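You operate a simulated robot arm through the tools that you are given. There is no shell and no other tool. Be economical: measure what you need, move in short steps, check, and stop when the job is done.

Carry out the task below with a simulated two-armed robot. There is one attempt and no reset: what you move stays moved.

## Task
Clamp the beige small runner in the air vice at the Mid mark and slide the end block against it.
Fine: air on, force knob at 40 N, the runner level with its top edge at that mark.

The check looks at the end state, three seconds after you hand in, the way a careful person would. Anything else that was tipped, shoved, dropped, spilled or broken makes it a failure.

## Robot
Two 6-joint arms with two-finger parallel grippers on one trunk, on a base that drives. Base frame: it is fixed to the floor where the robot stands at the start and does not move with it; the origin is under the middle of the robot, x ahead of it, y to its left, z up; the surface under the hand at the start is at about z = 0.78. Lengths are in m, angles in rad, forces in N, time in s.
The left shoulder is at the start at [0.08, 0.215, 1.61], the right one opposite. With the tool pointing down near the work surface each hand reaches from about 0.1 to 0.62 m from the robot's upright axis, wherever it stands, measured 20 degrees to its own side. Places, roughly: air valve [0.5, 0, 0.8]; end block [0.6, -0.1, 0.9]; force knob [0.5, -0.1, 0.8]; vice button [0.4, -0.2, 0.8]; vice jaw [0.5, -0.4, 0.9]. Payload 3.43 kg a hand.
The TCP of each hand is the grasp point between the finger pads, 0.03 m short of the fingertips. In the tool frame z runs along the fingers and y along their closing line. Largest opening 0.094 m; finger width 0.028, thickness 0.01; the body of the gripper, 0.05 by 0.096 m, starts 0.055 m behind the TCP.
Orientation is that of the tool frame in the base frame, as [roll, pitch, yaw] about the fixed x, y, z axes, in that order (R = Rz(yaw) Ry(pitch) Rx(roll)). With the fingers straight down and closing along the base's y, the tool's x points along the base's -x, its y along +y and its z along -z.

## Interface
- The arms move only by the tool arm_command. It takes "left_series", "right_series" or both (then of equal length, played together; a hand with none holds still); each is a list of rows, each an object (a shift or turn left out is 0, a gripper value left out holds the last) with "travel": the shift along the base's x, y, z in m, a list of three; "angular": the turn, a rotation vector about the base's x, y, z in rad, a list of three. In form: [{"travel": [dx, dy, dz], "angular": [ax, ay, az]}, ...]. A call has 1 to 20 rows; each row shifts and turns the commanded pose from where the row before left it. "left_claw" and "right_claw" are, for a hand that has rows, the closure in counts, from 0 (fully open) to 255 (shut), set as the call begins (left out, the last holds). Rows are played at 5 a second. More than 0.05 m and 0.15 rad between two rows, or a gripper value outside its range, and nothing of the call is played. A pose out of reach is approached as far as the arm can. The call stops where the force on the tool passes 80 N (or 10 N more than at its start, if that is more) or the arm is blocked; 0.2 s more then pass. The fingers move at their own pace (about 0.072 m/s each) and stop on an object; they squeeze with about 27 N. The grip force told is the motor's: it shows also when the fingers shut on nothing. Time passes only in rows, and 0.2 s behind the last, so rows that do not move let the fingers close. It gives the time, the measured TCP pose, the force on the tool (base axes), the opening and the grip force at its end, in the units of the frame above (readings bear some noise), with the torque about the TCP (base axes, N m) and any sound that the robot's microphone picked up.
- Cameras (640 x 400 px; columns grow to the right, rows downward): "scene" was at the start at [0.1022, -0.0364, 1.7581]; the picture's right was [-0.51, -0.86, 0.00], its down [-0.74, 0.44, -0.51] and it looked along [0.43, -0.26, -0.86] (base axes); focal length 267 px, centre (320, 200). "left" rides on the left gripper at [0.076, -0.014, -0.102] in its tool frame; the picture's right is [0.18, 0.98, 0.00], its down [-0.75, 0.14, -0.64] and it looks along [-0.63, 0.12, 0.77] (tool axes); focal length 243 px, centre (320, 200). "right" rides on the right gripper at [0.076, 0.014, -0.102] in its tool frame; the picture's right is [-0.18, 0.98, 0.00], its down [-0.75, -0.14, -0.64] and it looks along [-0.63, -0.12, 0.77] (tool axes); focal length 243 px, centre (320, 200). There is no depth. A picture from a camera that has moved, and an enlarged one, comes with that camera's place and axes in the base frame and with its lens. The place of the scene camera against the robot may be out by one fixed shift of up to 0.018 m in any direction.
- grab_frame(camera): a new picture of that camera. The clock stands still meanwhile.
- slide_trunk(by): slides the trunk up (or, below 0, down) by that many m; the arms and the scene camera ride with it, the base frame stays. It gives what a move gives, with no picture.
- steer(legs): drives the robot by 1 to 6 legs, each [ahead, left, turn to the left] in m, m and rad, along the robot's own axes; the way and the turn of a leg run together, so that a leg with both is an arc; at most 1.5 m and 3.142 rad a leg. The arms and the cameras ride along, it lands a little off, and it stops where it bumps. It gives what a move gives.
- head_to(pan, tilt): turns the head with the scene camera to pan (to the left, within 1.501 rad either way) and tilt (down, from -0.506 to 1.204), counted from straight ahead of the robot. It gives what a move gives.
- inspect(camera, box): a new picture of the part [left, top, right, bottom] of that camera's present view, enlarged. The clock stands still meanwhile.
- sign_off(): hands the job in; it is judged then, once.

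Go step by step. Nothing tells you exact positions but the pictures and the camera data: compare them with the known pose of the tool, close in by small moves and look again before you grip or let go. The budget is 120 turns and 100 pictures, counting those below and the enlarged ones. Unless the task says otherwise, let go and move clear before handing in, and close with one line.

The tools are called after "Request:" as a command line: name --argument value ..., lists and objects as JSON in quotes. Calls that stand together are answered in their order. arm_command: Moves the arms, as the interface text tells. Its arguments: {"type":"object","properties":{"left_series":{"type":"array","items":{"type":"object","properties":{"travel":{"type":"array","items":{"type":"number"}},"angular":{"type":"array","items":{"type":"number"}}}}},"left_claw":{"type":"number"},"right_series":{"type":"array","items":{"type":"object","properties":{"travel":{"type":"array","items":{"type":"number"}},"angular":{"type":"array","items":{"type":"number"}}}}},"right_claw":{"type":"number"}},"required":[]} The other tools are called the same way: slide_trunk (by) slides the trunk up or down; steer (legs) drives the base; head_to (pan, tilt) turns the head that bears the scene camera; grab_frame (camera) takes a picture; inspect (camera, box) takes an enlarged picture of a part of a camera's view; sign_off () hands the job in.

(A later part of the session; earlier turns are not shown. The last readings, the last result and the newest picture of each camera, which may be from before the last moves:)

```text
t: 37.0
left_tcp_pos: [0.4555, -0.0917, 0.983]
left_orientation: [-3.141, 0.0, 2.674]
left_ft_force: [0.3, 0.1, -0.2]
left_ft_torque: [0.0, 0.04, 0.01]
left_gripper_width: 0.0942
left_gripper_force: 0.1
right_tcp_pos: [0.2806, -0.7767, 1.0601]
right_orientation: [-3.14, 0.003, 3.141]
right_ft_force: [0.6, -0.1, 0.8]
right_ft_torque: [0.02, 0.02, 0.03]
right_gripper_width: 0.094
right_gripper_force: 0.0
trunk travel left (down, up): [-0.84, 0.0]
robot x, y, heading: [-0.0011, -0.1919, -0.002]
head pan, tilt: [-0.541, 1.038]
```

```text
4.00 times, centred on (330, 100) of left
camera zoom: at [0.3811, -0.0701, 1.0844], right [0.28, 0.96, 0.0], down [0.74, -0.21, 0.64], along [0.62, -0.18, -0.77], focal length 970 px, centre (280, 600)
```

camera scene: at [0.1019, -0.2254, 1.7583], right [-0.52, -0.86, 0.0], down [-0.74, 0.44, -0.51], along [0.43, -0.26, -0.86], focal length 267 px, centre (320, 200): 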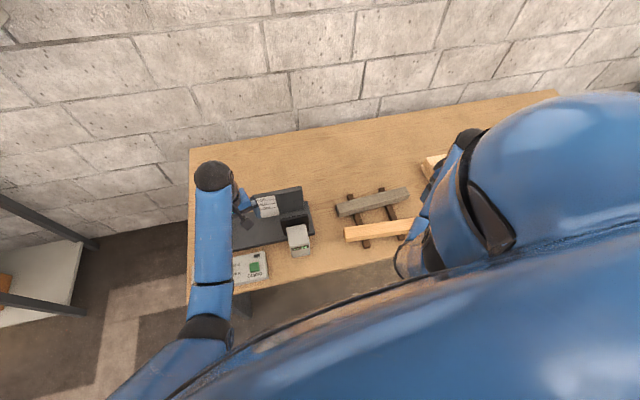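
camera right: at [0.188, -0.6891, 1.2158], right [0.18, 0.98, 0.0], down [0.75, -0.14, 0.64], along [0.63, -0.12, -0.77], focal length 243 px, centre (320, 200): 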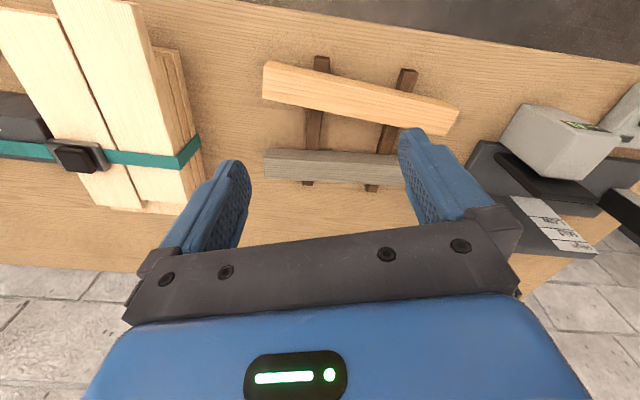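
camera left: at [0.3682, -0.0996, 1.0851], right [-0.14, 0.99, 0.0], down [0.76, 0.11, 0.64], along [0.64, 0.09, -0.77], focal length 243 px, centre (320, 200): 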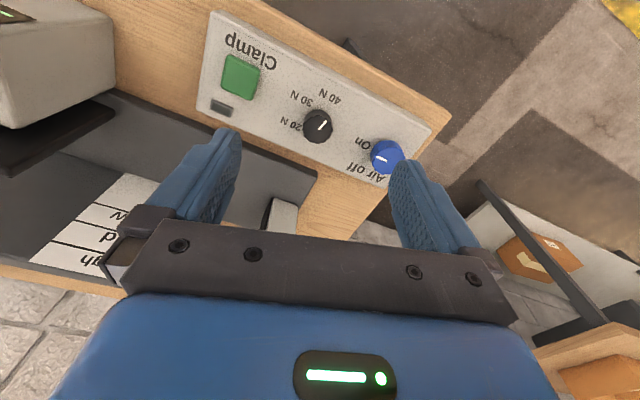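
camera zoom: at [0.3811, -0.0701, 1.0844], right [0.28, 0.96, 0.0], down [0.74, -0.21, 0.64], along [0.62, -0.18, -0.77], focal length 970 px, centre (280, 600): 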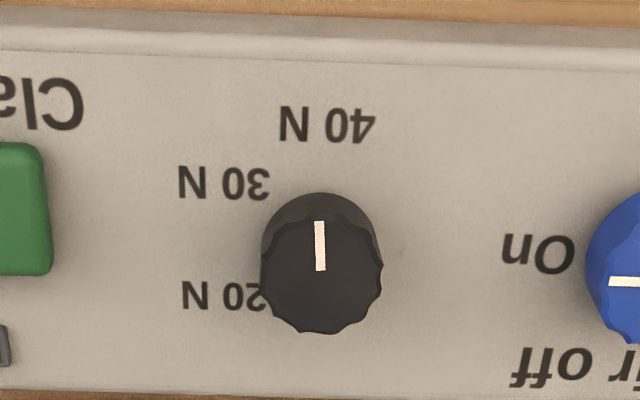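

The force knob now points straight at 40 N and the valve at On. Next the right hand: turn 68° and go above the runner's grip point at about [0.308, -0.680].

Request:
arm_command --right_series '[{"travel": [0.003, 0.011, -0.01], "angular": [0, 0, 0.132]}, {"travel": [0.003, 0.011, -0.01], "angular": [0, 0, 0.132]}, {"travel": [0.003, 0.011, -0.01], "angular": [0, 0, 0.132]}, {"travel": [0.003, 0.011, -0.01], "angular": [0, 0, 0.132]}, {"travel": [0.003, 0.011, -0.01], "angular": [0, 0, 0.132]}, {"travel": [0.003, 0.011, -0.01], "angular": [0, 0, 0.132]}, {"travel": [0.003, 0.011, -0.01], "angular": [0, 0, 0.132]}, {"travel": [0.003, 0.01, -0.01], "angular": [0, 0, 0.132]}, {"travel": [0.003, 0.01, -0.01], "angular": [0, 0, 0.132]}, {"travel": [0, 0, 0]}]'

Request:
grab_frame --camera "right"

```text
t: 39.2
left_tcp_pos: [0.4548, -0.091, 0.9823]
left_orientation: [-3.141, 0.002, 2.675]
left_ft_force: [0.5, -0.1, -0.1]
left_ft_torque: [0.01, -0.03, 0.02]
left_gripper_width: 0.0939
left_gripper_force: 0.2
right_tcp_pos: [0.3077, -0.6807, 0.9694]
right_orientation: [-3.141, 0.001, -1.954]
right_ft_force: [0.2, 0.0, -0.2]
right_ft_torque: [-0.03, 0.0, 0.02]
right_gripper_width: 0.0938
right_gripper_force: 0.1
trunk travel left (down, up): [-0.84, 0.0]
robot x, y, heading: [-0.0021, -0.1941, -0.003]
head pan, tilt: [-0.541, 1.038]
```

```text
68 pictures are left
camera right: at [0.2658, -0.7458, 1.0713], right [-0.84, 0.54, 0.0], down [0.41, 0.65, 0.64], along [0.35, 0.54, -0.77], focal length 243 px, centre (320, 200)
```

right: 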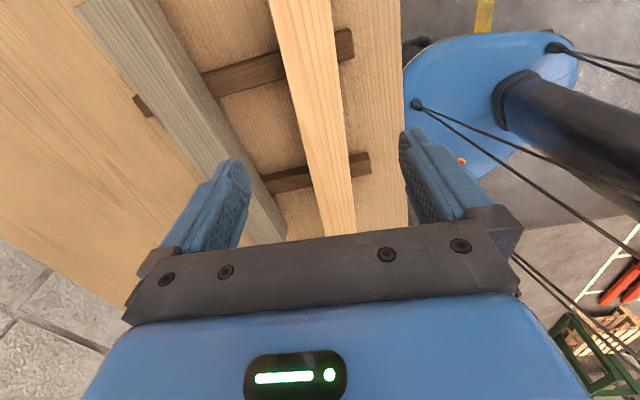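

Well lined up: the grip point is on the runner between the sleepers. I narrow the fingers a bit and lower to z≈0.836.

Request:
arm_command --right_claw 60 --right_series '[{"travel": [0, 0, -0.04]}, {"travel": [0, 0, -0.03]}, {"travel": [0, 0, -0.02]}, {"travel": [0, 0, 0]}]'

Request:
grab_frame --camera "right"

```text
t: 40.2
left_tcp_pos: [0.4533, -0.0917, 0.9833]
left_orientation: [-3.141, 0.001, 2.676]
left_ft_force: [-0.1, -0.2, -0.8]
left_ft_torque: [0.01, 0.01, 0.0]
left_gripper_width: 0.094
left_gripper_force: 0.0
right_tcp_pos: [0.3074, -0.6784, 0.8795]
right_orientation: [3.141, 0.0, -1.954]
right_ft_force: [1.0, -0.3, -0.3]
right_ft_torque: [0.03, 0.0, -0.02]
right_gripper_width: 0.0719
right_gripper_force: 0.0
trunk travel left (down, up): [-0.84, 0.0]
robot x, y, heading: [0.0017, -0.1943, 0.002]
head pan, tilt: [-0.541, 1.038]
```

```text
67 pictures are left
camera right: at [0.2655, -0.744, 0.9817], right [-0.84, 0.54, 0.0], down [0.41, 0.65, 0.64], along [0.35, 0.54, -0.77], focal length 243 px, centre (320, 200)
```

right: 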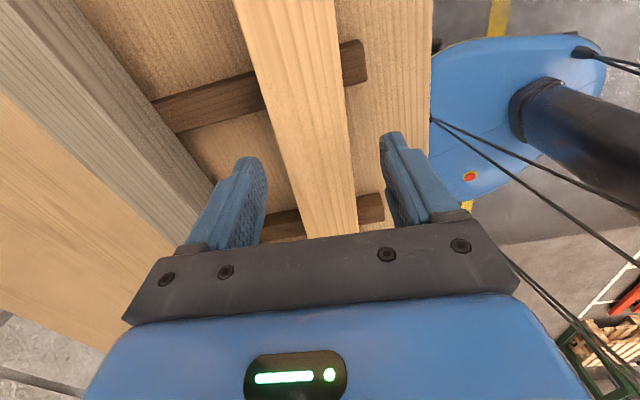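

Request:
arm_command --right_series '[{"travel": [0.003, -0.001, -0.02]}, {"travel": [0, 0, -0.015]}, {"travel": [0, 0, -0.008]}, {"travel": [0, 0, 0]}]'

Request:
grab_frame --camera "right"

Request:
inspect --camera "scene" --box '[320, 170, 440, 260]'

```text
t: 41.2
left_tcp_pos: [0.4548, -0.0905, 0.982]
left_orientation: [-3.141, 0.002, 2.673]
left_ft_force: [0.7, -0.1, -0.7]
left_ft_torque: [0.0, 0.0, 0.03]
left_gripper_width: 0.0938
left_gripper_force: 0.0
right_tcp_pos: [0.3114, -0.6799, 0.8371]
right_orientation: [-3.14, 0.002, -1.956]
right_ft_force: [-1.4, 0.0, -0.3]
right_ft_torque: [0.02, -0.01, -0.01]
right_gripper_width: 0.0719
right_gripper_force: 0.1
trunk travel left (down, up): [-0.84, 0.0]
robot x, y, heading: [-0.0008, -0.1963, 0.004]
head pan, tilt: [-0.541, 1.038]
```

```text
66 pictures are left
camera right: at [0.2688, -0.7453, 0.9395], right [-0.84, 0.54, 0.0], down [0.41, 0.65, 0.64], along [0.35, 0.54, -0.77], focal length 243 px, centre (320, 200)
```

right: 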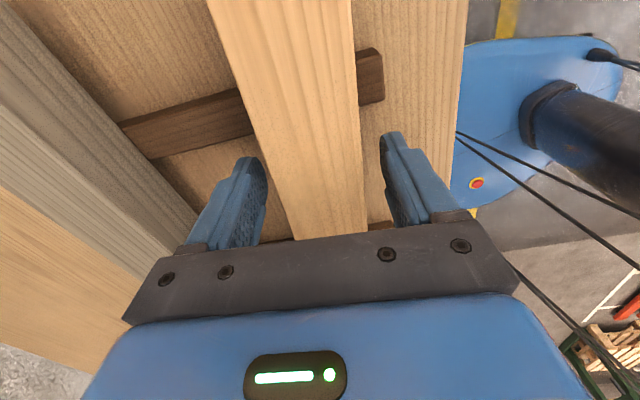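

```text
4.44 times, centred on (380, 215) of scene
camera zoom: at [0.102, -0.2316, 1.7581], right [-0.52, -0.86, 0.0], down [-0.74, 0.44, -0.51], along [0.43, -0.26, -0.86], focal length 1188 px, centre (53, 133)
```

zoom: 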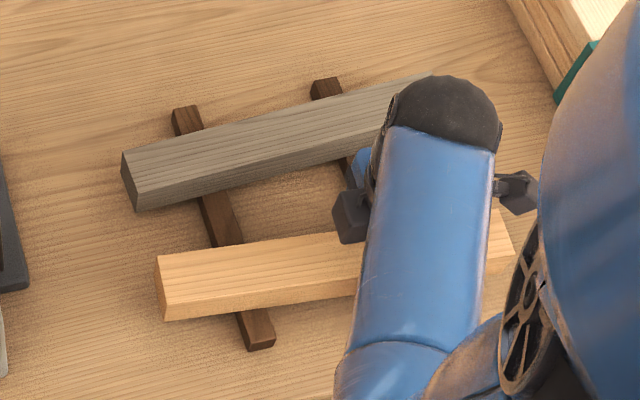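

Fingers straddle the runner. Close and lift slightly.

Request:
arm_command --right_claw 230 --right_series '[{"travel": [0, 0, 0]}, {"travel": [0, 0, 0]}, {"travel": [0, 0, 0]}, {"travel": [0, 0, 0]}]'

Request:
arm_command --right_series '[{"travel": [0, 0, 0.01]}, {"travel": [0, 0, 0.02]}, {"travel": [0, 0, 0.03]}, {"travel": [0, 0, 0]}]'

Request:
grab_frame --camera "right"

Request:
inspect --camera "scene" --box '[320, 170, 440, 260]'

```text
t: 42.2
left_tcp_pos: [0.4549, -0.0915, 0.9834]
left_orientation: [-3.141, 0.001, 2.677]
left_ft_force: [0.1, 0.5, -0.1]
left_ft_torque: [-0.01, -0.01, 0.0]
left_gripper_width: 0.0942
left_gripper_force: 0.0
right_tcp_pos: [0.3103, -0.6819, 0.8365]
right_orientation: [-3.14, 0.002, -1.954]
right_ft_force: [-0.4, -0.1, -0.2]
right_ft_torque: [-0.04, -0.03, -0.06]
right_gripper_width: 0.0492
right_gripper_force: 26.5
trunk travel left (down, up): [-0.84, 0.0]
robot x, y, heading: [0.0028, -0.1964, -0.002]
head pan, tilt: [-0.541, 1.038]
```

```text
t: 43.2
left_tcp_pos: [0.4556, -0.091, 0.9831]
left_orientation: [-3.141, 0.003, 2.675]
left_ft_force: [0.2, 0.1, -0.1]
left_ft_torque: [-0.04, 0.01, 0.01]
left_gripper_width: 0.0942
left_gripper_force: 0.1
right_tcp_pos: [0.3101, -0.6793, 0.8962]
right_orientation: [-3.14, 0.002, -1.952]
right_ft_force: [-0.9, -0.3, -2.9]
right_ft_torque: [-0.06, 0.05, 0.0]
right_gripper_width: 0.0491
right_gripper_force: 26.7
trunk travel left (down, up): [-0.84, 0.0]
robot x, y, heading: [0.0014, -0.1965, -0.002]
head pan, tilt: [-0.541, 1.038]
```

```text
64 pictures are left
camera right: at [0.2681, -0.7454, 0.9978], right [-0.84, 0.54, 0.0], down [0.41, 0.65, 0.64], along [0.35, 0.54, -0.77], focal length 243 px, centre (320, 200)
```

right: 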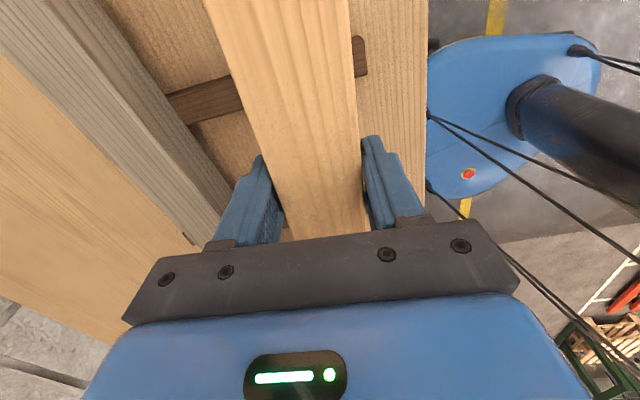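

```text
4.44 times, centred on (380, 215) of scene
camera zoom: at [0.1024, -0.2322, 1.7581], right [-0.52, -0.86, 0.0], down [-0.74, 0.44, -0.51], along [0.43, -0.26, -0.86], focal length 1188 px, centre (53, 133)
```

zoom: 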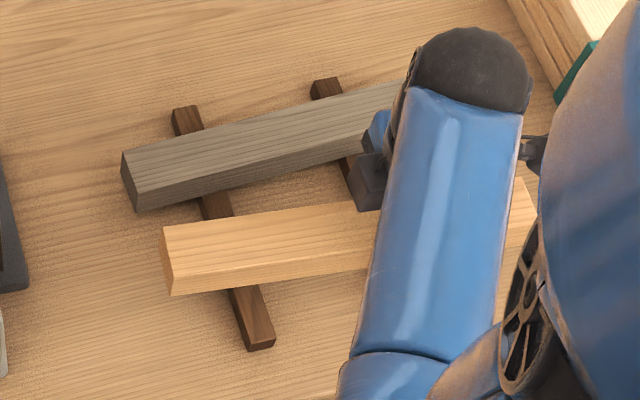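

The runner is held, level, 2.9 N. Now I examine the label lines and vice geometry closely.

Request:
inspect --camera "scene" --box '[256, 184, 312, 219]'

Request:
inspect --camera "scene" --box '[220, 170, 320, 260]'

```text
11.43 times, centred on (284, 202) of scene
camera zoom: at [0.1024, -0.2322, 1.7581], right [-0.52, -0.86, 0.0], down [-0.74, 0.44, -0.51], along [0.43, -0.26, -0.86], focal length 3055 px, centre (731, 183)
```

zoom: 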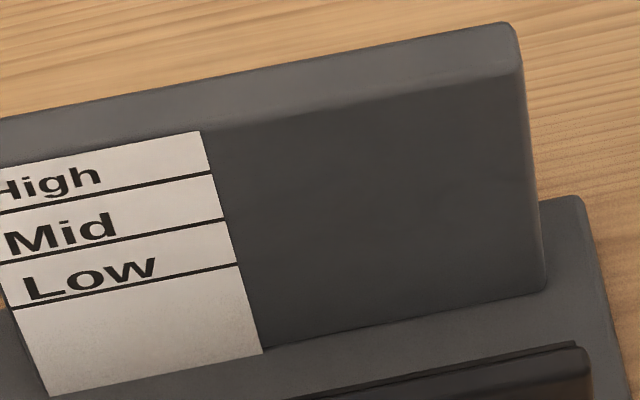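

```text
4.44 times, centred on (270, 215) of scene
camera zoom: at [0.1024, -0.2322, 1.7581], right [-0.52, -0.86, 0.0], down [-0.74, 0.44, -0.51], along [0.43, -0.26, -0.86], focal length 1188 px, centre (542, 133)
```

zoom: 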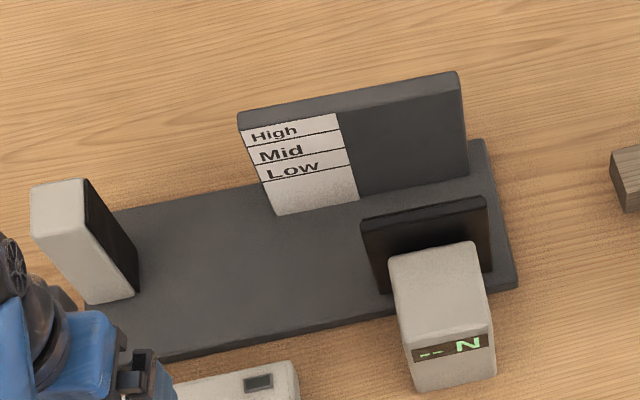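

The Mid mark is the middle line (under "Mid"), roughly 0.095 m above the base plate. I bring the left hand over for a measured close view of the label.

Request:
arm_command --left_series '[{"travel": [0, -0.01, 0.035], "angular": [0, 0, 0.12]}, {"travel": [0.01, -0.02, 0.032], "angular": [0, 0, 0.12]}, {"travel": [0.02, -0.035, 0], "angular": [0, 0, 0.12]}, {"travel": [0.02, -0.035, 0], "angular": [0, 0, 0.107]}, {"travel": [0.02, -0.035, 0]}, {"travel": [0.02, -0.035, 0]}, {"travel": [0, -0.04, 0]}, {"travel": [0, 0, 0]}]'

Request:
grab_frame --camera "left"

```text
t: 45.0
left_tcp_pos: [0.5429, -0.3014, 1.0509]
left_orientation: [3.141, 0.0, -3.14]
left_ft_force: [0.3, -0.8, -0.2]
left_ft_torque: [0.01, 0.02, -0.01]
left_gripper_width: 0.0939
left_gripper_force: 0.2
right_tcp_pos: [0.3093, -0.68, 0.8947]
right_orientation: [-3.138, 0.002, -1.954]
right_ft_force: [0.3, -0.2, -2.8]
right_ft_torque: [-0.09, 0.06, 0.0]
right_gripper_width: 0.0494
right_gripper_force: 27.0
trunk travel left (down, up): [-0.84, 0.0]
robot x, y, heading: [0.0021, -0.1964, 0.001]
head pan, tilt: [-0.541, 1.038]
```

```text
60 pictures are left
camera left: at [0.4676, -0.3163, 1.1523], right [-0.19, 0.98, 0.0], down [0.75, 0.14, 0.64], along [0.63, 0.12, -0.77], focal length 243 px, centre (320, 200)
```

left: 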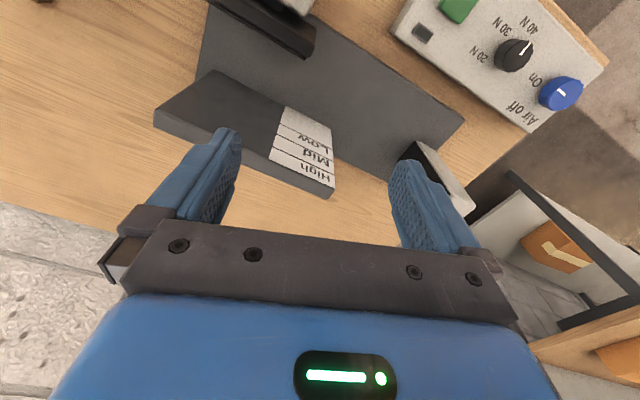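

Request:
inspect --camera "left" --box '[230, 80, 390, 200]'

Request:
inspect --camera "left" --box '[150, 0, 490, 210]'

```text
3.33 times, centred on (310, 140) of left
camera zoom: at [0.4676, -0.3163, 1.1523], right [-0.19, 0.98, 0.0], down [0.75, 0.14, 0.64], along [0.63, 0.12, -0.77], focal length 809 px, centre (353, 400)
```

zoom: 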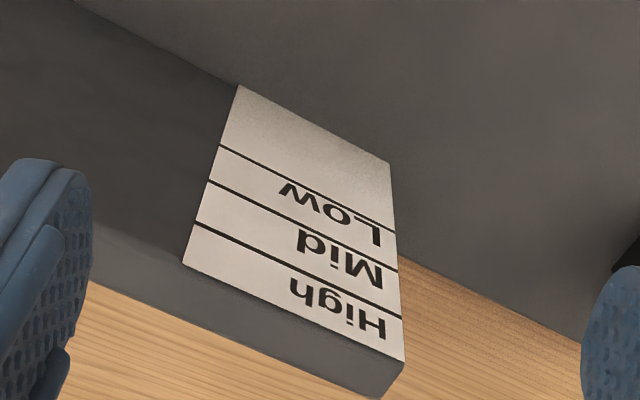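

```text
1.88 times, centred on (320, 105) of left
camera zoom: at [0.4676, -0.3163, 1.1523], right [-0.19, 0.98, 0.0], down [0.75, 0.14, 0.64], along [0.63, 0.12, -0.77], focal length 457 px, centre (320, 379)
```

zoom: 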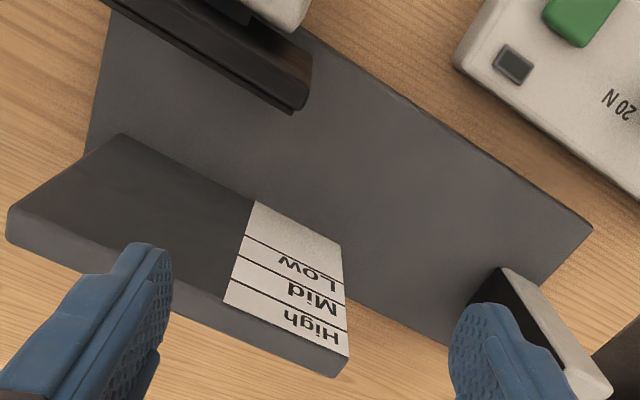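

Measurements: plate face runs ~17.5° to the y axis, from about [0.564,-0.438] to [0.6145,-0.272]; Mid line near z≈0.895, plate top ≈0.95. I lift the runner, align its yaw and bring it to the right of the vice, over clear space, before sliding it in.

Request:
arm_command --right_series '[{"travel": [0, 0, 0.025], "angular": [0, 0, 0.026]}, {"travel": [0, 0, 0.025], "angular": [0, 0, 0.026]}, {"travel": [0.03, 0.01, 0], "angular": [0, 0, 0.026]}, {"travel": [0.03, 0.01, 0]}, {"travel": [0.03, 0.01, 0]}, {"travel": [0.03, 0.01, 0]}, {"travel": [0.0375, 0.0105, 0]}, {"travel": [0, 0, 0]}]'

Request:
grab_frame --camera "left"

Request:
grab_frame --camera "right"

Request:
grab_frame --camera "scene"

```text
t: 46.8
left_tcp_pos: [0.5442, -0.3017, 1.0509]
left_orientation: [-3.141, 0.001, -3.14]
left_ft_force: [-1.1, -0.2, 0.1]
left_ft_torque: [-0.01, 0.01, -0.03]
left_gripper_width: 0.094
left_gripper_force: 0.1
right_tcp_pos: [0.469, -0.6289, 0.9461]
right_orientation: [-3.14, 0.0, -1.875]
right_ft_force: [1.3, -0.2, -2.1]
right_ft_torque: [-0.1, 0.0, 0.02]
right_gripper_width: 0.0492
right_gripper_force: 26.7
trunk travel left (down, up): [-0.84, 0.0]
robot x, y, heading: [0.0024, -0.1953, -0.001]
head pan, tilt: [-0.541, 1.038]
```

```text
57 pictures are left
camera left: at [0.4685, -0.316, 1.152], right [-0.19, 0.98, 0.0], down [0.75, 0.14, 0.64], along [0.63, 0.12, -0.77], focal length 243 px, centre (320, 200)
```

left: 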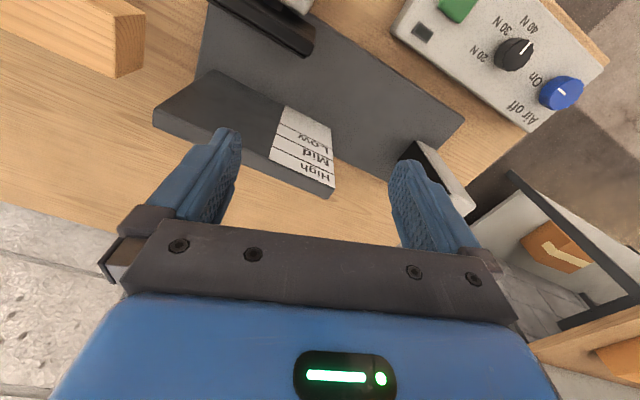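

```text
56 pictures are left
camera right: at [0.4323, -0.6977, 1.0494], right [-0.88, 0.47, 0.0], down [0.36, 0.68, 0.64], along [0.3, 0.57, -0.77], focal length 243 px, centre (320, 200)
```

right: 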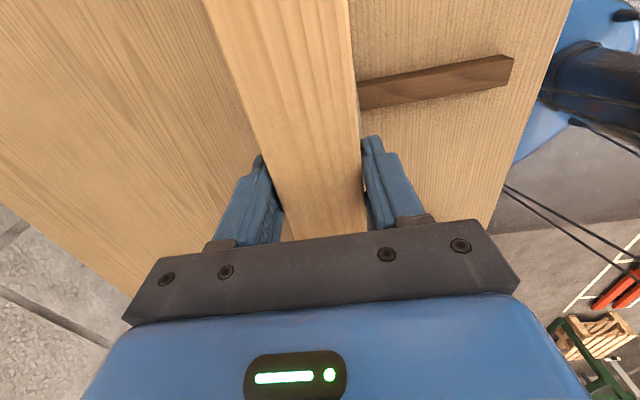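

```text
55 pictures are left
camera scene: at [0.1028, -0.2323, 1.7581], right [-0.52, -0.86, 0.0], down [-0.74, 0.44, -0.51], along [0.43, -0.26, -0.86], focal length 267 px, centre (320, 200)
```

scene: 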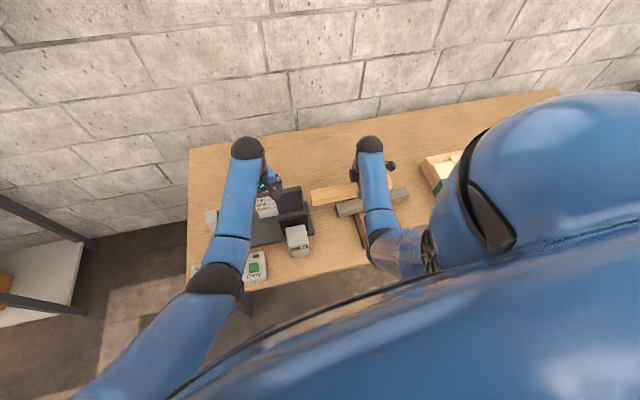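

Request:
inspect --camera "left" --box '[60, 0, 340, 175]'

```text
2.29 times, centred on (200, 88) of left
camera zoom: at [0.4685, -0.316, 1.152], right [-0.19, 0.98, 0.0], down [0.75, 0.14, 0.64], along [0.63, 0.12, -0.77], focal length 555 px, centre (594, 457)
```

zoom: 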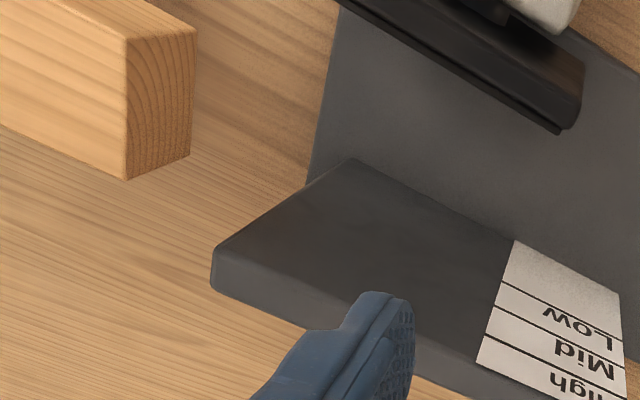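

The runner's end is seen at the right place: near face n≈0.615, far face ≈0.659, between pad (≤0.60) and plate (0.668). I slide it in along the vice direction, lowering a little, and check partway.

Request:
arm_command --right_series '[{"travel": [0.009, 0.0286, -0.005]}, {"travel": [0.009, 0.0286, -0.005]}, {"travel": [0.009, 0.0286, -0.005]}, {"travel": [0.009, 0.0286, -0.005]}, {"travel": [0, 0, 0]}]'

Request:
inspect --camera "left" --box '[60, 0, 340, 175]'

Request:
inspect --camera "scene" --box '[240, 170, 360, 260]'

```text
t: 48.0
left_tcp_pos: [0.5447, -0.3004, 1.0511]
left_orientation: [3.141, 0.001, -3.141]
left_ft_force: [0.0, 0.0, 0.8]
left_ft_torque: [0.01, -0.01, -0.01]
left_gripper_width: 0.0941
left_gripper_force: 0.1
right_tcp_pos: [0.5066, -0.5146, 0.9259]
right_orientation: [-3.141, 0.002, -1.877]
right_ft_force: [-0.1, 0.4, -2.8]
right_ft_torque: [-0.1, 0.0, -0.02]
right_gripper_width: 0.0492
right_gripper_force: 27.3
trunk travel left (down, up): [-0.84, 0.0]
robot x, y, heading: [0.0008, -0.1926, -0.003]
head pan, tilt: [-0.541, 1.038]
```

```text
2.29 times, centred on (200, 88) of left
camera zoom: at [0.4686, -0.3156, 1.1519], right [-0.19, 0.98, 0.0], down [0.75, 0.14, 0.64], along [0.63, 0.12, -0.77], focal length 555 px, centre (594, 457)
```

zoom: 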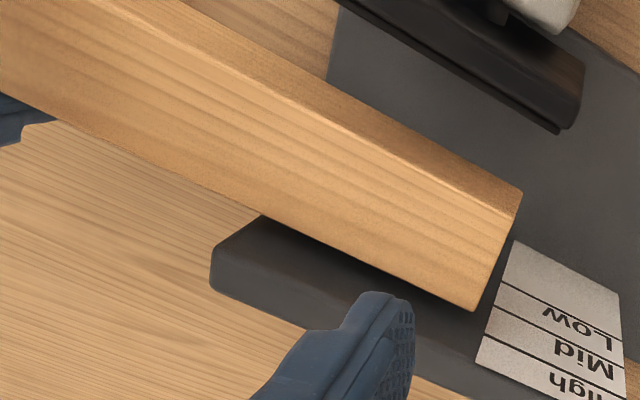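

```text
4.44 times, centred on (300, 215) of scene
camera zoom: at [0.103, -0.2317, 1.7581], right [-0.52, -0.86, 0.0], down [-0.74, 0.44, -0.51], along [0.43, -0.26, -0.86], focal length 1188 px, centre (409, 133)
```

zoom: 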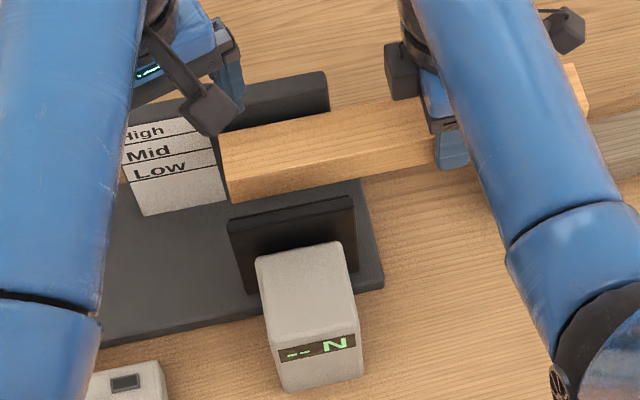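

Clean fit so far. Slide 55 mm further and lower toward the Mid line.

Request:
arm_command --right_series '[{"travel": [0.0055, 0.0175, -0.005]}, {"travel": [0.0055, 0.0175, -0.005]}, {"travel": [0.0055, 0.0175, -0.005]}, {"travel": [0, 0, -0.006]}, {"travel": [0, 0, -0.007]}, {"travel": [0, 0, 0]}]'

Request:
inspect --camera "left" --box '[180, 30, 400, 200]'

Request:
inspect --camera "scene" --box '[240, 170, 360, 260]'

```text
t: 49.4
left_tcp_pos: [0.5441, -0.3014, 1.0502]
left_orientation: [3.141, 0.001, -3.14]
left_ft_force: [0.9, -0.2, 0.2]
left_ft_torque: [0.01, 0.0, 0.06]
left_gripper_width: 0.0942
left_gripper_force: 0.1
right_tcp_pos: [0.5209, -0.4624, 0.8986]
right_orientation: [-3.14, 0.001, -1.876]
right_ft_force: [-0.5, 1.0, -3.2]
right_ft_torque: [-0.09, 0.02, 0.01]
right_gripper_width: 0.0491
right_gripper_force: 26.8
trunk travel left (down, up): [-0.84, 0.0]
robot x, y, heading: [0.0003, -0.1964, -0.0]
head pan, tilt: [-0.541, 1.038]
```

```text
2.35 times, centred on (290, 115) of left
camera zoom: at [0.4684, -0.3156, 1.152], right [-0.19, 0.98, 0.0], down [0.75, 0.14, 0.64], along [0.63, 0.12, -0.77], focal length 571 px, centre (391, 400)
```

zoom: 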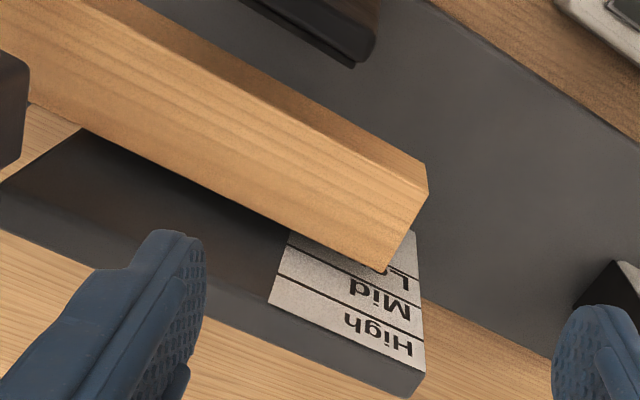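

```text
4.44 times, centred on (300, 215) of scene
camera zoom: at [0.1027, -0.2317, 1.7581], right [-0.52, -0.86, 0.0], down [-0.74, 0.44, -0.51], along [0.43, -0.26, -0.86], focal length 1188 px, centre (409, 133)
```

zoom: 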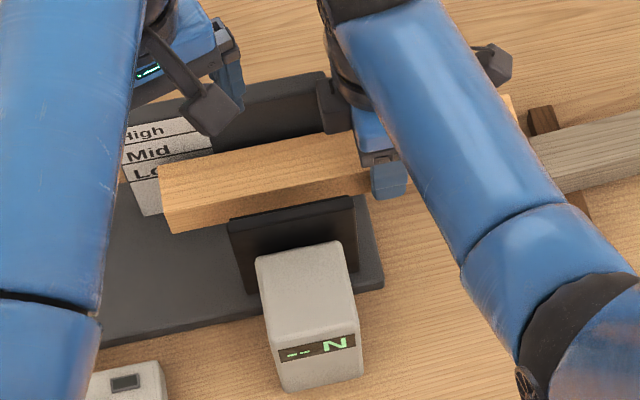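

Now I move the runner toward the plate by small steps.

Request:
arm_command --right_series '[{"travel": [0.0029, -0.0009, 0]}, {"travel": [0.0029, -0.0009, 0]}, {"travel": [0, 0, 0]}]'

Request:
inspect --camera "left" --box '[220, 80, 380, 190]'

```text
t: 50.2
left_tcp_pos: [0.5437, -0.302, 1.0519]
left_orientation: [-3.141, 0.001, -3.14]
left_ft_force: [0.1, -0.1, -0.3]
left_ft_torque: [-0.01, 0.03, -0.03]
left_gripper_width: 0.0939
left_gripper_force: 0.2
right_tcp_pos: [0.5268, -0.4647, 0.8981]
right_orientation: [-3.14, 0.001, -1.878]
right_ft_force: [0.2, 0.3, -3.3]
right_ft_torque: [-0.1, 0.02, 0.0]
right_gripper_width: 0.0491
right_gripper_force: 27.0
trunk travel left (down, up): [-0.84, 0.0]
robot x, y, heading: [-0.0017, -0.1956, -0.005]
head pan, tilt: [-0.541, 1.038]
```

```text
3.64 times, centred on (300, 135) of left
camera zoom: at [0.4683, -0.3158, 1.1521], right [-0.19, 0.98, 0.0], down [0.75, 0.14, 0.64], along [0.63, 0.12, -0.77], focal length 882 px, centre (393, 436)
```

zoom: 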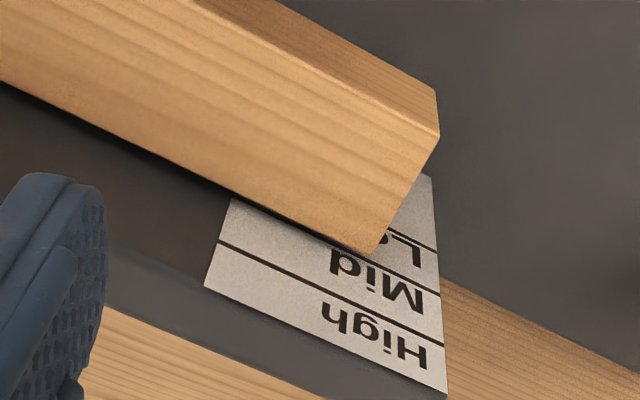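

Nearly there and parallel within measuring error. Further small steps until contact.

Request:
arm_command --right_series '[{"travel": [0.0019, -0.0006, 0]}, {"travel": [0, 0, 0]}, {"travel": [0.0014, -0.0004, 0]}, {"travel": [0, 0, 0]}]'

Request:
inspect --camera "left" --box '[260, 110, 350, 170]'

```text
t: 51.2
left_tcp_pos: [0.5428, -0.302, 1.0507]
left_orientation: [3.141, 0.002, -3.14]
left_ft_force: [0.1, -0.4, 1.0]
left_ft_torque: [0.01, -0.01, -0.01]
left_gripper_width: 0.0941
left_gripper_force: 0.1
right_tcp_pos: [0.5304, -0.4655, 0.8982]
right_orientation: [-3.141, 0.004, -1.877]
right_ft_force: [-0.3, 0.3, -2.1]
right_ft_torque: [-0.07, 0.0, 0.01]
right_gripper_width: 0.0491
right_gripper_force: 26.7
trunk travel left (down, up): [-0.84, 0.0]
robot x, y, heading: [0.0025, -0.196, -0.004]
head pan, tilt: [-0.541, 1.038]
```

```text
6.67 times, centred on (305, 140) of left
camera zoom: at [0.4684, -0.3158, 1.152], right [-0.19, 0.98, 0.0], down [0.75, 0.14, 0.64], along [0.63, 0.12, -0.77], focal length 1618 px, centre (420, 600)
```

zoom: 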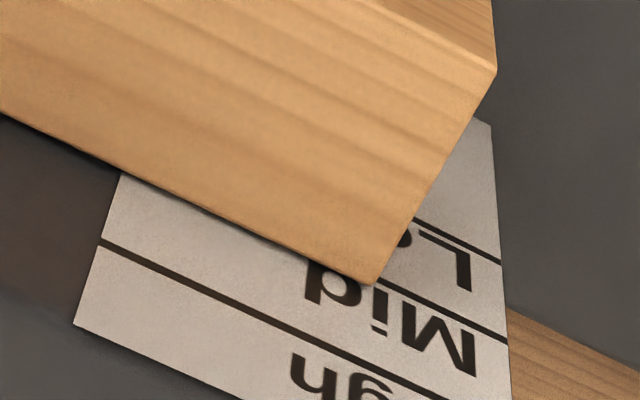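

The top edge now overlays the Mid line in this view; still no contact force. Continue by 1 mm steps.

Request:
arm_command --right_series '[{"travel": [0.001, -0.0003, 0]}, {"travel": [0, 0, 0]}, {"travel": [0.001, -0.0003, 0]}, {"travel": [0, 0, 0]}]'

Request:
inspect --camera "left" --box '[260, 110, 350, 170]'

```text
t: 52.2
left_tcp_pos: [0.5435, -0.3002, 1.0515]
left_orientation: [-3.141, 0.003, -3.141]
left_ft_force: [-0.3, 0.7, -0.4]
left_ft_torque: [-0.04, 0.0, 0.03]
left_gripper_width: 0.0941
left_gripper_force: 0.2
right_tcp_pos: [0.531, -0.4656, 0.8972]
right_orientation: [-3.141, 0.003, -1.876]
right_ft_force: [-5.7, 3.3, -3.7]
right_ft_torque: [-0.13, 0.04, 0.28]
right_gripper_width: 0.0491
right_gripper_force: 28.0
trunk travel left (down, up): [-0.84, 0.0]
robot x, y, heading: [0.0009, -0.1975, -0.001]
head pan, tilt: [-0.541, 1.038]
```

```text
6.67 times, centred on (305, 140) of left
camera zoom: at [0.4676, -0.3152, 1.1523], right [-0.19, 0.98, 0.0], down [0.75, 0.14, 0.64], along [0.63, 0.12, -0.77], focal length 1618 px, centre (420, 600)
```

zoom: 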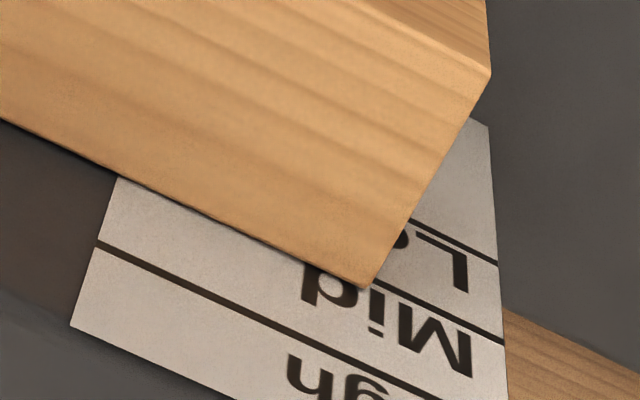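

Contact (6–7 N). The top edge is now about 3–4 mm above the Mid line; I back off slightly, lower 4 mm with a tiny yaw trim, and touch again.

Request:
arm_command --right_series '[{"travel": [-0.0019, 0.0006, 0]}, {"travel": [0, 0, -0.004], "angular": [0, 0, -0.01]}, {"travel": [0, 0, 0]}, {"travel": [0.0014, -0.0004, 0]}, {"travel": [0, 0, 0]}]'

Request:
inspect --camera "left" --box '[260, 110, 350, 170]'

```text
t: 53.4
left_tcp_pos: [0.5437, -0.3008, 1.0509]
left_orientation: [-3.141, 0.002, -3.14]
left_ft_force: [0.6, 0.0, -0.2]
left_ft_torque: [-0.01, 0.01, 0.01]
left_gripper_width: 0.0944
left_gripper_force: 0.1
right_tcp_pos: [0.5309, -0.4654, 0.895]
right_orientation: [-3.14, 0.001, -1.885]
right_ft_force: [-5.3, 0.0, -2.4]
right_ft_torque: [-0.01, 0.0, 0.7]
right_gripper_width: 0.0489
right_gripper_force: 26.8
trunk travel left (down, up): [-0.84, 0.0]
robot x, y, heading: [-0.0002, -0.1933, 0.003]
head pan, tilt: [-0.541, 1.038]
```

```text
6.67 times, centred on (305, 140) of left
camera zoom: at [0.4675, -0.3159, 1.1524], right [-0.19, 0.98, 0.0], down [0.75, 0.14, 0.64], along [0.63, 0.12, -0.77], focal length 1618 px, centre (420, 600)
```

zoom: 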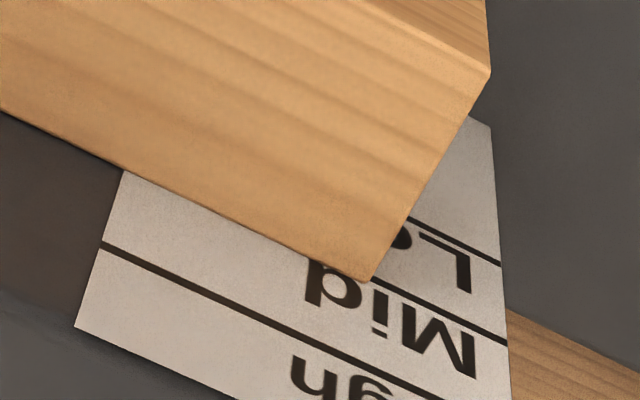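

Still slightly above. I lower a further 6 mm so that the Mid line becomes visible along its whole length, to measure offset and tilt exactly.

Request:
arm_command --right_series '[{"travel": [-0.0019, 0.0006, 0]}, {"travel": [0, 0, -0.006], "angular": [0, 0, 0.004]}, {"travel": [0, 0, 0]}, {"travel": [0.0017, -0.0005, 0]}, {"travel": [0, 0, 0]}]'

Request:
inspect --camera "left" --box '[260, 110, 350, 170]'

```text
t: 54.6
left_tcp_pos: [0.5441, -0.3022, 1.0513]
left_orientation: [-3.141, 0.001, -3.14]
left_ft_force: [0.2, 0.3, -0.7]
left_ft_torque: [-0.01, 0.01, 0.02]
left_gripper_width: 0.094
left_gripper_force: 0.0
right_tcp_pos: [0.5304, -0.4657, 0.8889]
right_orientation: [-3.14, 0.001, -1.883]
right_ft_force: [-3.7, 2.8, -1.9]
right_ft_torque: [-0.07, 0.01, 0.18]
right_gripper_width: 0.0492
right_gripper_force: 26.6
trunk travel left (down, up): [-0.84, 0.0]
robot x, y, heading: [0.0002, -0.1951, -0.0]
head pan, tilt: [-0.541, 1.038]
```

```text
6.67 times, centred on (305, 140) of left
camera zoom: at [0.4677, -0.3153, 1.1523], right [-0.19, 0.98, 0.0], down [0.75, 0.14, 0.64], along [0.63, 0.12, -0.77], focal length 1618 px, centre (420, 600)
```

zoom: 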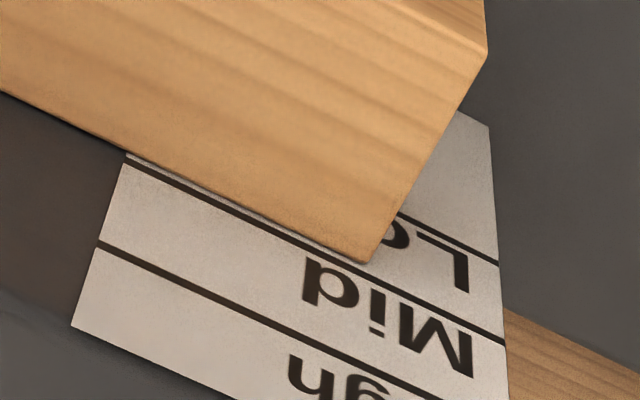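

The runner edge is exactly parallel to the line and ~3.5 mm below it. I raise 3.4 mm and touch lightly again.

Request:
arm_command --right_series '[{"travel": [-0.001, 0.0003, 0]}, {"travel": [0, 0, 0.0034], "angular": [0, 0, -0.002]}, {"travel": [0, 0, 0]}, {"travel": [0.0011, -0.0003, 0]}, {"travel": [0, 0, 0]}]'

Request:
inspect --camera "left" --box '[260, 110, 350, 170]'

Request:
inspect --camera "scene" --box '[240, 170, 360, 260]'

```text
t: 55.8
left_tcp_pos: [0.5422, -0.3018, 1.0502]
left_orientation: [-3.14, 0.001, -3.139]
left_ft_force: [0.1, 0.4, -0.5]
left_ft_torque: [0.01, 0.02, 0.02]
left_gripper_width: 0.0942
left_gripper_force: 0.0
right_tcp_pos: [0.5308, -0.4662, 0.8925]
right_orientation: [-3.141, 0.002, -1.885]
right_ft_force: [-2.7, 2.4, -3.6]
right_ft_torque: [-0.12, 0.05, 0.13]
right_gripper_width: 0.0494
right_gripper_force: 26.9
trunk travel left (down, up): [-0.84, 0.0]
robot x, y, heading: [0.0004, -0.1937, 0.001]
head pan, tilt: [-0.541, 1.038]
```

```text
6.67 times, centred on (305, 140) of left
camera zoom: at [0.4679, -0.3154, 1.1523], right [-0.19, 0.98, 0.0], down [0.75, 0.14, 0.64], along [0.63, 0.12, -0.77], focal length 1618 px, centre (420, 600)
```

zoom: 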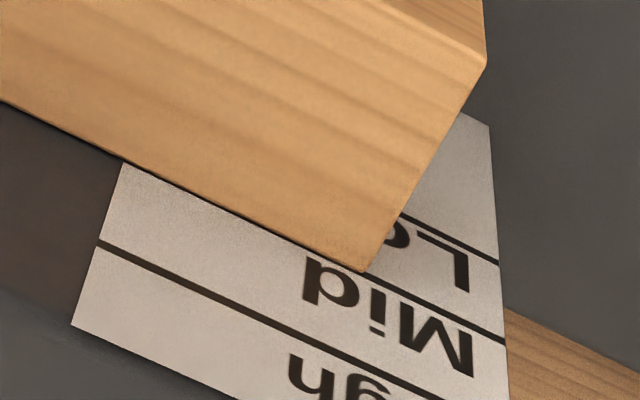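

```text
4.44 times, centred on (300, 215) of scene
camera zoom: at [0.1019, -0.2314, 1.7581], right [-0.52, -0.86, 0.0], down [-0.74, 0.44, -0.51], along [0.43, -0.26, -0.86], focal length 1188 px, centre (409, 133)
```

zoom: 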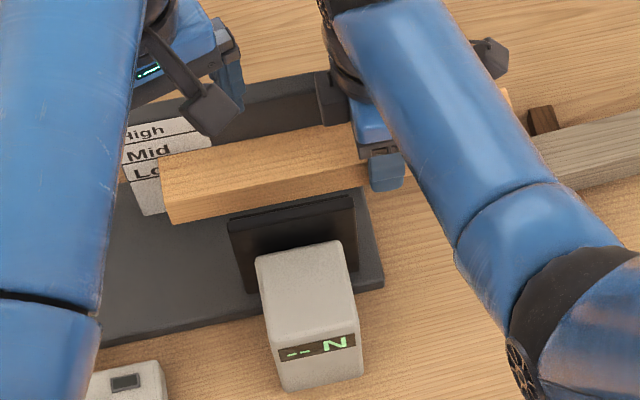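

Top edge is on the Mid line. Now the left hand closes and goes above the Clamp button at about [0.438, -0.172].

Request:
arm_command --left_claw 255 --left_series '[{"travel": [-0.02, 0.03, 0]}, {"travel": [-0.02, 0.03, 0]}, {"travel": [-0.02, 0.03, 0]}, {"travel": [-0.02, 0.03, -0.02]}, {"travel": [-0.02, 0.01, -0.03]}, {"travel": [-0.004, 0, -0.04]}, {"travel": [0, 0, -0.03]}, {"travel": [0, 0, 0]}]'

Request:
grab_frame --camera "left"

Request:
inspect --camera "scene" --box '[220, 170, 340, 290]'

```text
t: 57.6
left_tcp_pos: [0.4407, -0.1728, 0.9307]
left_orientation: [-3.141, 0.003, -3.139]
left_ft_force: [-0.2, -1.1, 0.1]
left_ft_torque: [-0.02, 0.0, -0.01]
left_gripper_width: 0.0002
left_gripper_force: 26.6
right_tcp_pos: [0.5323, -0.4665, 0.892]
right_orientation: [-3.138, 0.001, -1.885]
right_ft_force: [-4.0, 1.1, -0.7]
right_ft_torque: [-0.04, 0.09, 0.13]
right_gripper_width: 0.0487
right_gripper_force: 26.3
trunk travel left (down, up): [-0.84, 0.0]
robot x, y, heading: [-0.0005, -0.1926, 0.005]
head pan, tilt: [-0.541, 1.038]
```

```text
42 pictures are left
camera left: at [0.3646, -0.1859, 1.0317], right [-0.19, 0.98, 0.0], down [0.75, 0.14, 0.64], along [0.63, 0.12, -0.77], focal length 243 px, centre (320, 200)
```

left: 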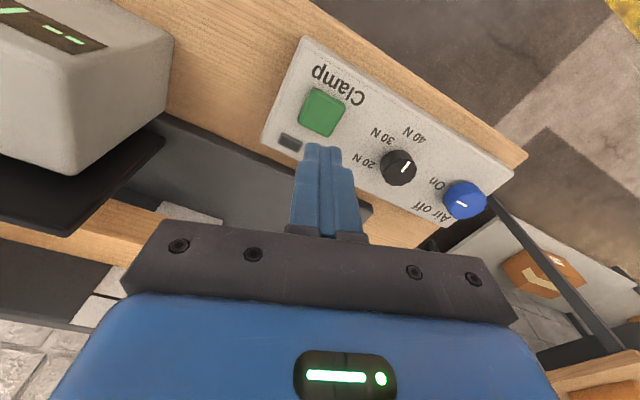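

```text
3.33 times, centred on (280, 230) of scene
camera zoom: at [0.1012, -0.2315, 1.7582], right [-0.52, -0.86, 0.0], down [-0.74, 0.44, -0.51], along [0.43, -0.26, -0.86], focal length 891 px, centre (453, 100)
```

zoom: 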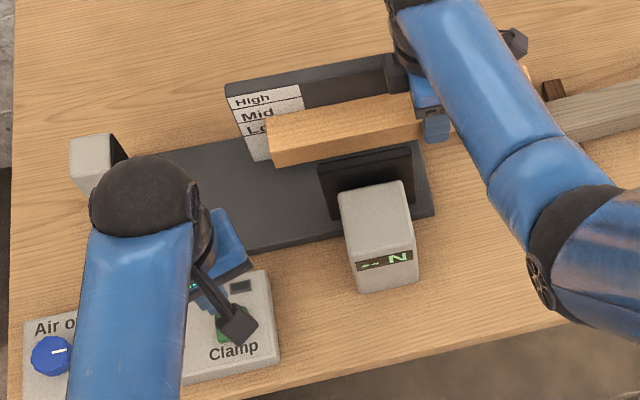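

Button lies about 5 mm nearer; I correct and descend to just above it.

Request:
arm_command --left_series '[{"travel": [-0.005, 0.002, -0.02]}, {"travel": [0, 0, -0.02]}, {"travel": [0, 0, -0.015]}, {"travel": [0, 0, 0]}]'

Request:
grab_frame --camera "left"

```text
t: 58.6
left_tcp_pos: [0.4358, -0.1691, 0.8759]
left_orientation: [-3.141, 0.001, -3.141]
left_ft_force: [-0.5, -0.1, -0.3]
left_ft_torque: [-0.01, -0.01, 0.01]
left_gripper_width: 0.0
left_gripper_force: 27.1
right_tcp_pos: [0.5293, -0.466, 0.8921]
right_orientation: [-3.14, 0.001, -1.886]
right_ft_force: [-3.5, 0.5, -1.2]
right_ft_torque: [-0.01, 0.07, 0.16]
right_gripper_width: 0.0494
right_gripper_force: 27.0
trunk travel left (down, up): [-0.84, 0.0]
robot x, y, heading: [-0.002, -0.1964, -0.001]
head pan, tilt: [-0.541, 1.038]
```

```text
40 pictures are left
camera left: at [0.36, -0.1836, 0.977], right [-0.19, 0.98, 0.0], down [0.75, 0.14, 0.64], along [0.63, 0.12, -0.77], focal length 243 px, centre (320, 200)
```

left: 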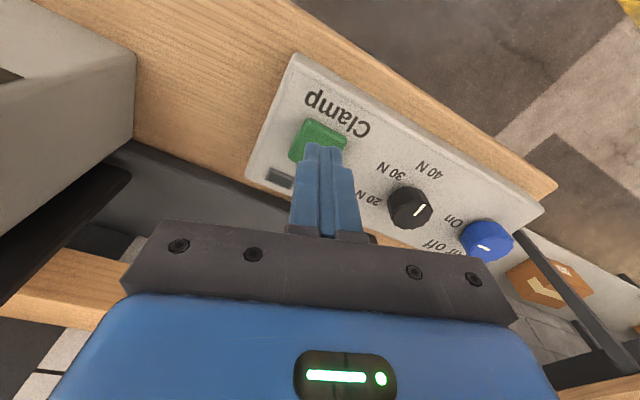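

Over the button. Press down in small steps.

Request:
arm_command --left_series '[{"travel": [0, 0, -0.004]}, {"travel": [0, 0, -0.003]}, {"travel": [0, 0, -0.003]}, {"travel": [0, 0, -0.002]}]'

```text
t: 59.6
left_tcp_pos: [0.4354, -0.1705, 0.8644]
left_orientation: [-3.14, 0.002, -3.14]
left_ft_force: [1.6, -0.2, 0.1]
left_ft_torque: [-0.03, 0.0, 0.04]
left_gripper_width: 0.0
left_gripper_force: 27.0
right_tcp_pos: [0.5317, -0.4665, 0.892]
right_orientation: [-3.141, 0.002, -1.887]
right_ft_force: [-3.6, 0.1, -0.4]
right_ft_torque: [-0.04, -0.02, 0.1]
right_gripper_width: 0.0492
right_gripper_force: 27.3
trunk travel left (down, up): [-0.84, 0.0]
robot x, y, heading: [-0.0026, -0.1949, -0.002]
head pan, tilt: [-0.541, 1.038]
```

Request:
arm_command --left_series '[{"travel": [0, 0, -0.002]}, {"travel": [0, 0, -0.002]}, {"travel": [0, 0, -0.002]}]'

```text
t: 60.4
left_tcp_pos: [0.4361, -0.1705, 0.8584]
left_orientation: [-3.141, 0.002, -3.141]
left_ft_force: [-0.5, 0.2, 0.0]
left_ft_torque: [0.01, -0.01, -0.01]
left_gripper_width: 0.0
left_gripper_force: 26.9
right_tcp_pos: [0.5318, -0.4665, 0.8927]
right_orientation: [-3.141, 0.001, -1.885]
right_ft_force: [-3.7, 1.9, -0.9]
right_ft_torque: [-0.05, 0.0, 0.14]
right_gripper_width: 0.0491
right_gripper_force: 27.1
trunk travel left (down, up): [-0.84, 0.0]
robot x, y, heading: [0.003, -0.1962, -0.001]
head pan, tilt: [-0.541, 1.038]
```

Request:
arm_command --left_series '[{"travel": [0, 0, -0.002]}, {"travel": [0, 0, -0.002]}, {"travel": [0, 0, 0]}]'

Request:
inspect --camera "left" --box '[240, 60, 400, 180]'

```text
t: 61.2
left_tcp_pos: [0.4345, -0.1692, 0.8557]
left_orientation: [-3.14, 0.002, -3.139]
left_ft_force: [0.1, -0.9, 0.7]
left_ft_torque: [-0.02, 0.03, -0.01]
left_gripper_width: 0.0
left_gripper_force: 27.0
right_tcp_pos: [0.5314, -0.4665, 0.8915]
right_orientation: [-3.14, 0.002, -1.884]
right_ft_force: [-3.5, 1.6, -1.7]
right_ft_torque: [-0.09, 0.02, 0.17]
right_gripper_width: 0.0491
right_gripper_force: 26.8
trunk travel left (down, up): [-0.84, 0.0]
robot x, y, heading: [-0.0009, -0.1955, -0.004]
head pan, tilt: [-0.541, 1.038]
```

```text
3.33 times, centred on (320, 120) of left
camera zoom: at [0.3598, -0.1838, 0.9555], right [-0.19, 0.98, 0.0], down [0.75, 0.14, 0.64], along [0.63, 0.12, -0.77], focal length 809 px, centre (320, 467)
```

zoom: 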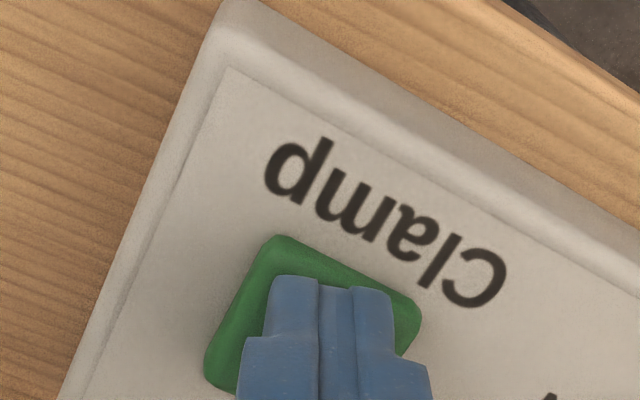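

Just above the button and centred. Continue down in 2 mm steps.

Request:
arm_command --left_series '[{"travel": [0, 0, -0.002]}, {"travel": [0, 0, -0.002]}, {"travel": [0, 0, -0.002]}]'

```text
t: 62.0
left_tcp_pos: [0.4353, -0.1692, 0.8484]
left_orientation: [-3.14, 0.002, -3.139]
left_ft_force: [-1.6, 0.1, 8.3]
left_ft_torque: [-0.03, 0.07, 0.0]
left_gripper_width: 0.0
left_gripper_force: 27.1
right_tcp_pos: [0.5303, -0.4663, 0.8929]
right_orientation: [-3.138, 0.002, -1.886]
right_ft_force: [-0.9, 0.6, -2.3]
right_ft_torque: [-0.08, 0.08, 0.04]
right_gripper_width: 0.0493
right_gripper_force: 26.4
trunk travel left (down, up): [-0.84, 0.0]
robot x, y, heading: [0.0003, -0.1994, -0.0]
head pan, tilt: [-0.541, 1.038]
heard: click
```

A click was heard. I lift off the button, wait a moment, and look at the jaw and display.

Request:
arm_command --left_series '[{"travel": [0, 0, 0.01]}, {"travel": [0, 0, 0.02]}, {"travel": [0, 0, 0.03]}, {"travel": [0, 0, 0]}, {"travel": [0, 0, 0]}, {"travel": [0, 0, 0]}]'

Request:
inspect --camera "scene" --box '[220, 170, 340, 290]'

```text
t: 63.4
left_tcp_pos: [0.4342, -0.1702, 0.908]
left_orientation: [-3.141, 0.001, -3.14]
left_ft_force: [0.2, -0.7, -0.5]
left_ft_torque: [0.01, -0.04, 0.0]
left_gripper_width: 0.0
left_gripper_force: 26.6
right_tcp_pos: [0.5311, -0.466, 0.892]
right_orientation: [-3.139, 0.002, -1.885]
right_ft_force: [-3.9, 1.1, -2.0]
right_ft_torque: [-0.08, 0.0, 0.11]
right_gripper_width: 0.0492
right_gripper_force: 26.5
trunk travel left (down, up): [-0.84, 0.0]
robot x, y, heading: [0.0021, -0.1973, -0.005]
head pan, tilt: [-0.541, 1.038]
```

```text
3.33 times, centred on (280, 230) of scene
camera zoom: at [0.1017, -0.2316, 1.7581], right [-0.52, -0.86, 0.0], down [-0.74, 0.44, -0.51], along [0.43, -0.26, -0.86], focal length 891 px, centre (453, 100)
```

zoom: 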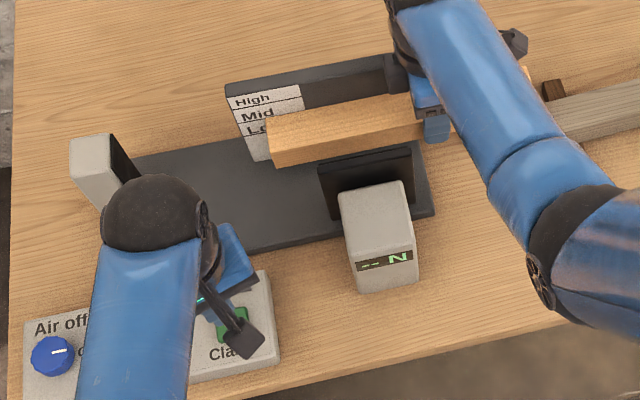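

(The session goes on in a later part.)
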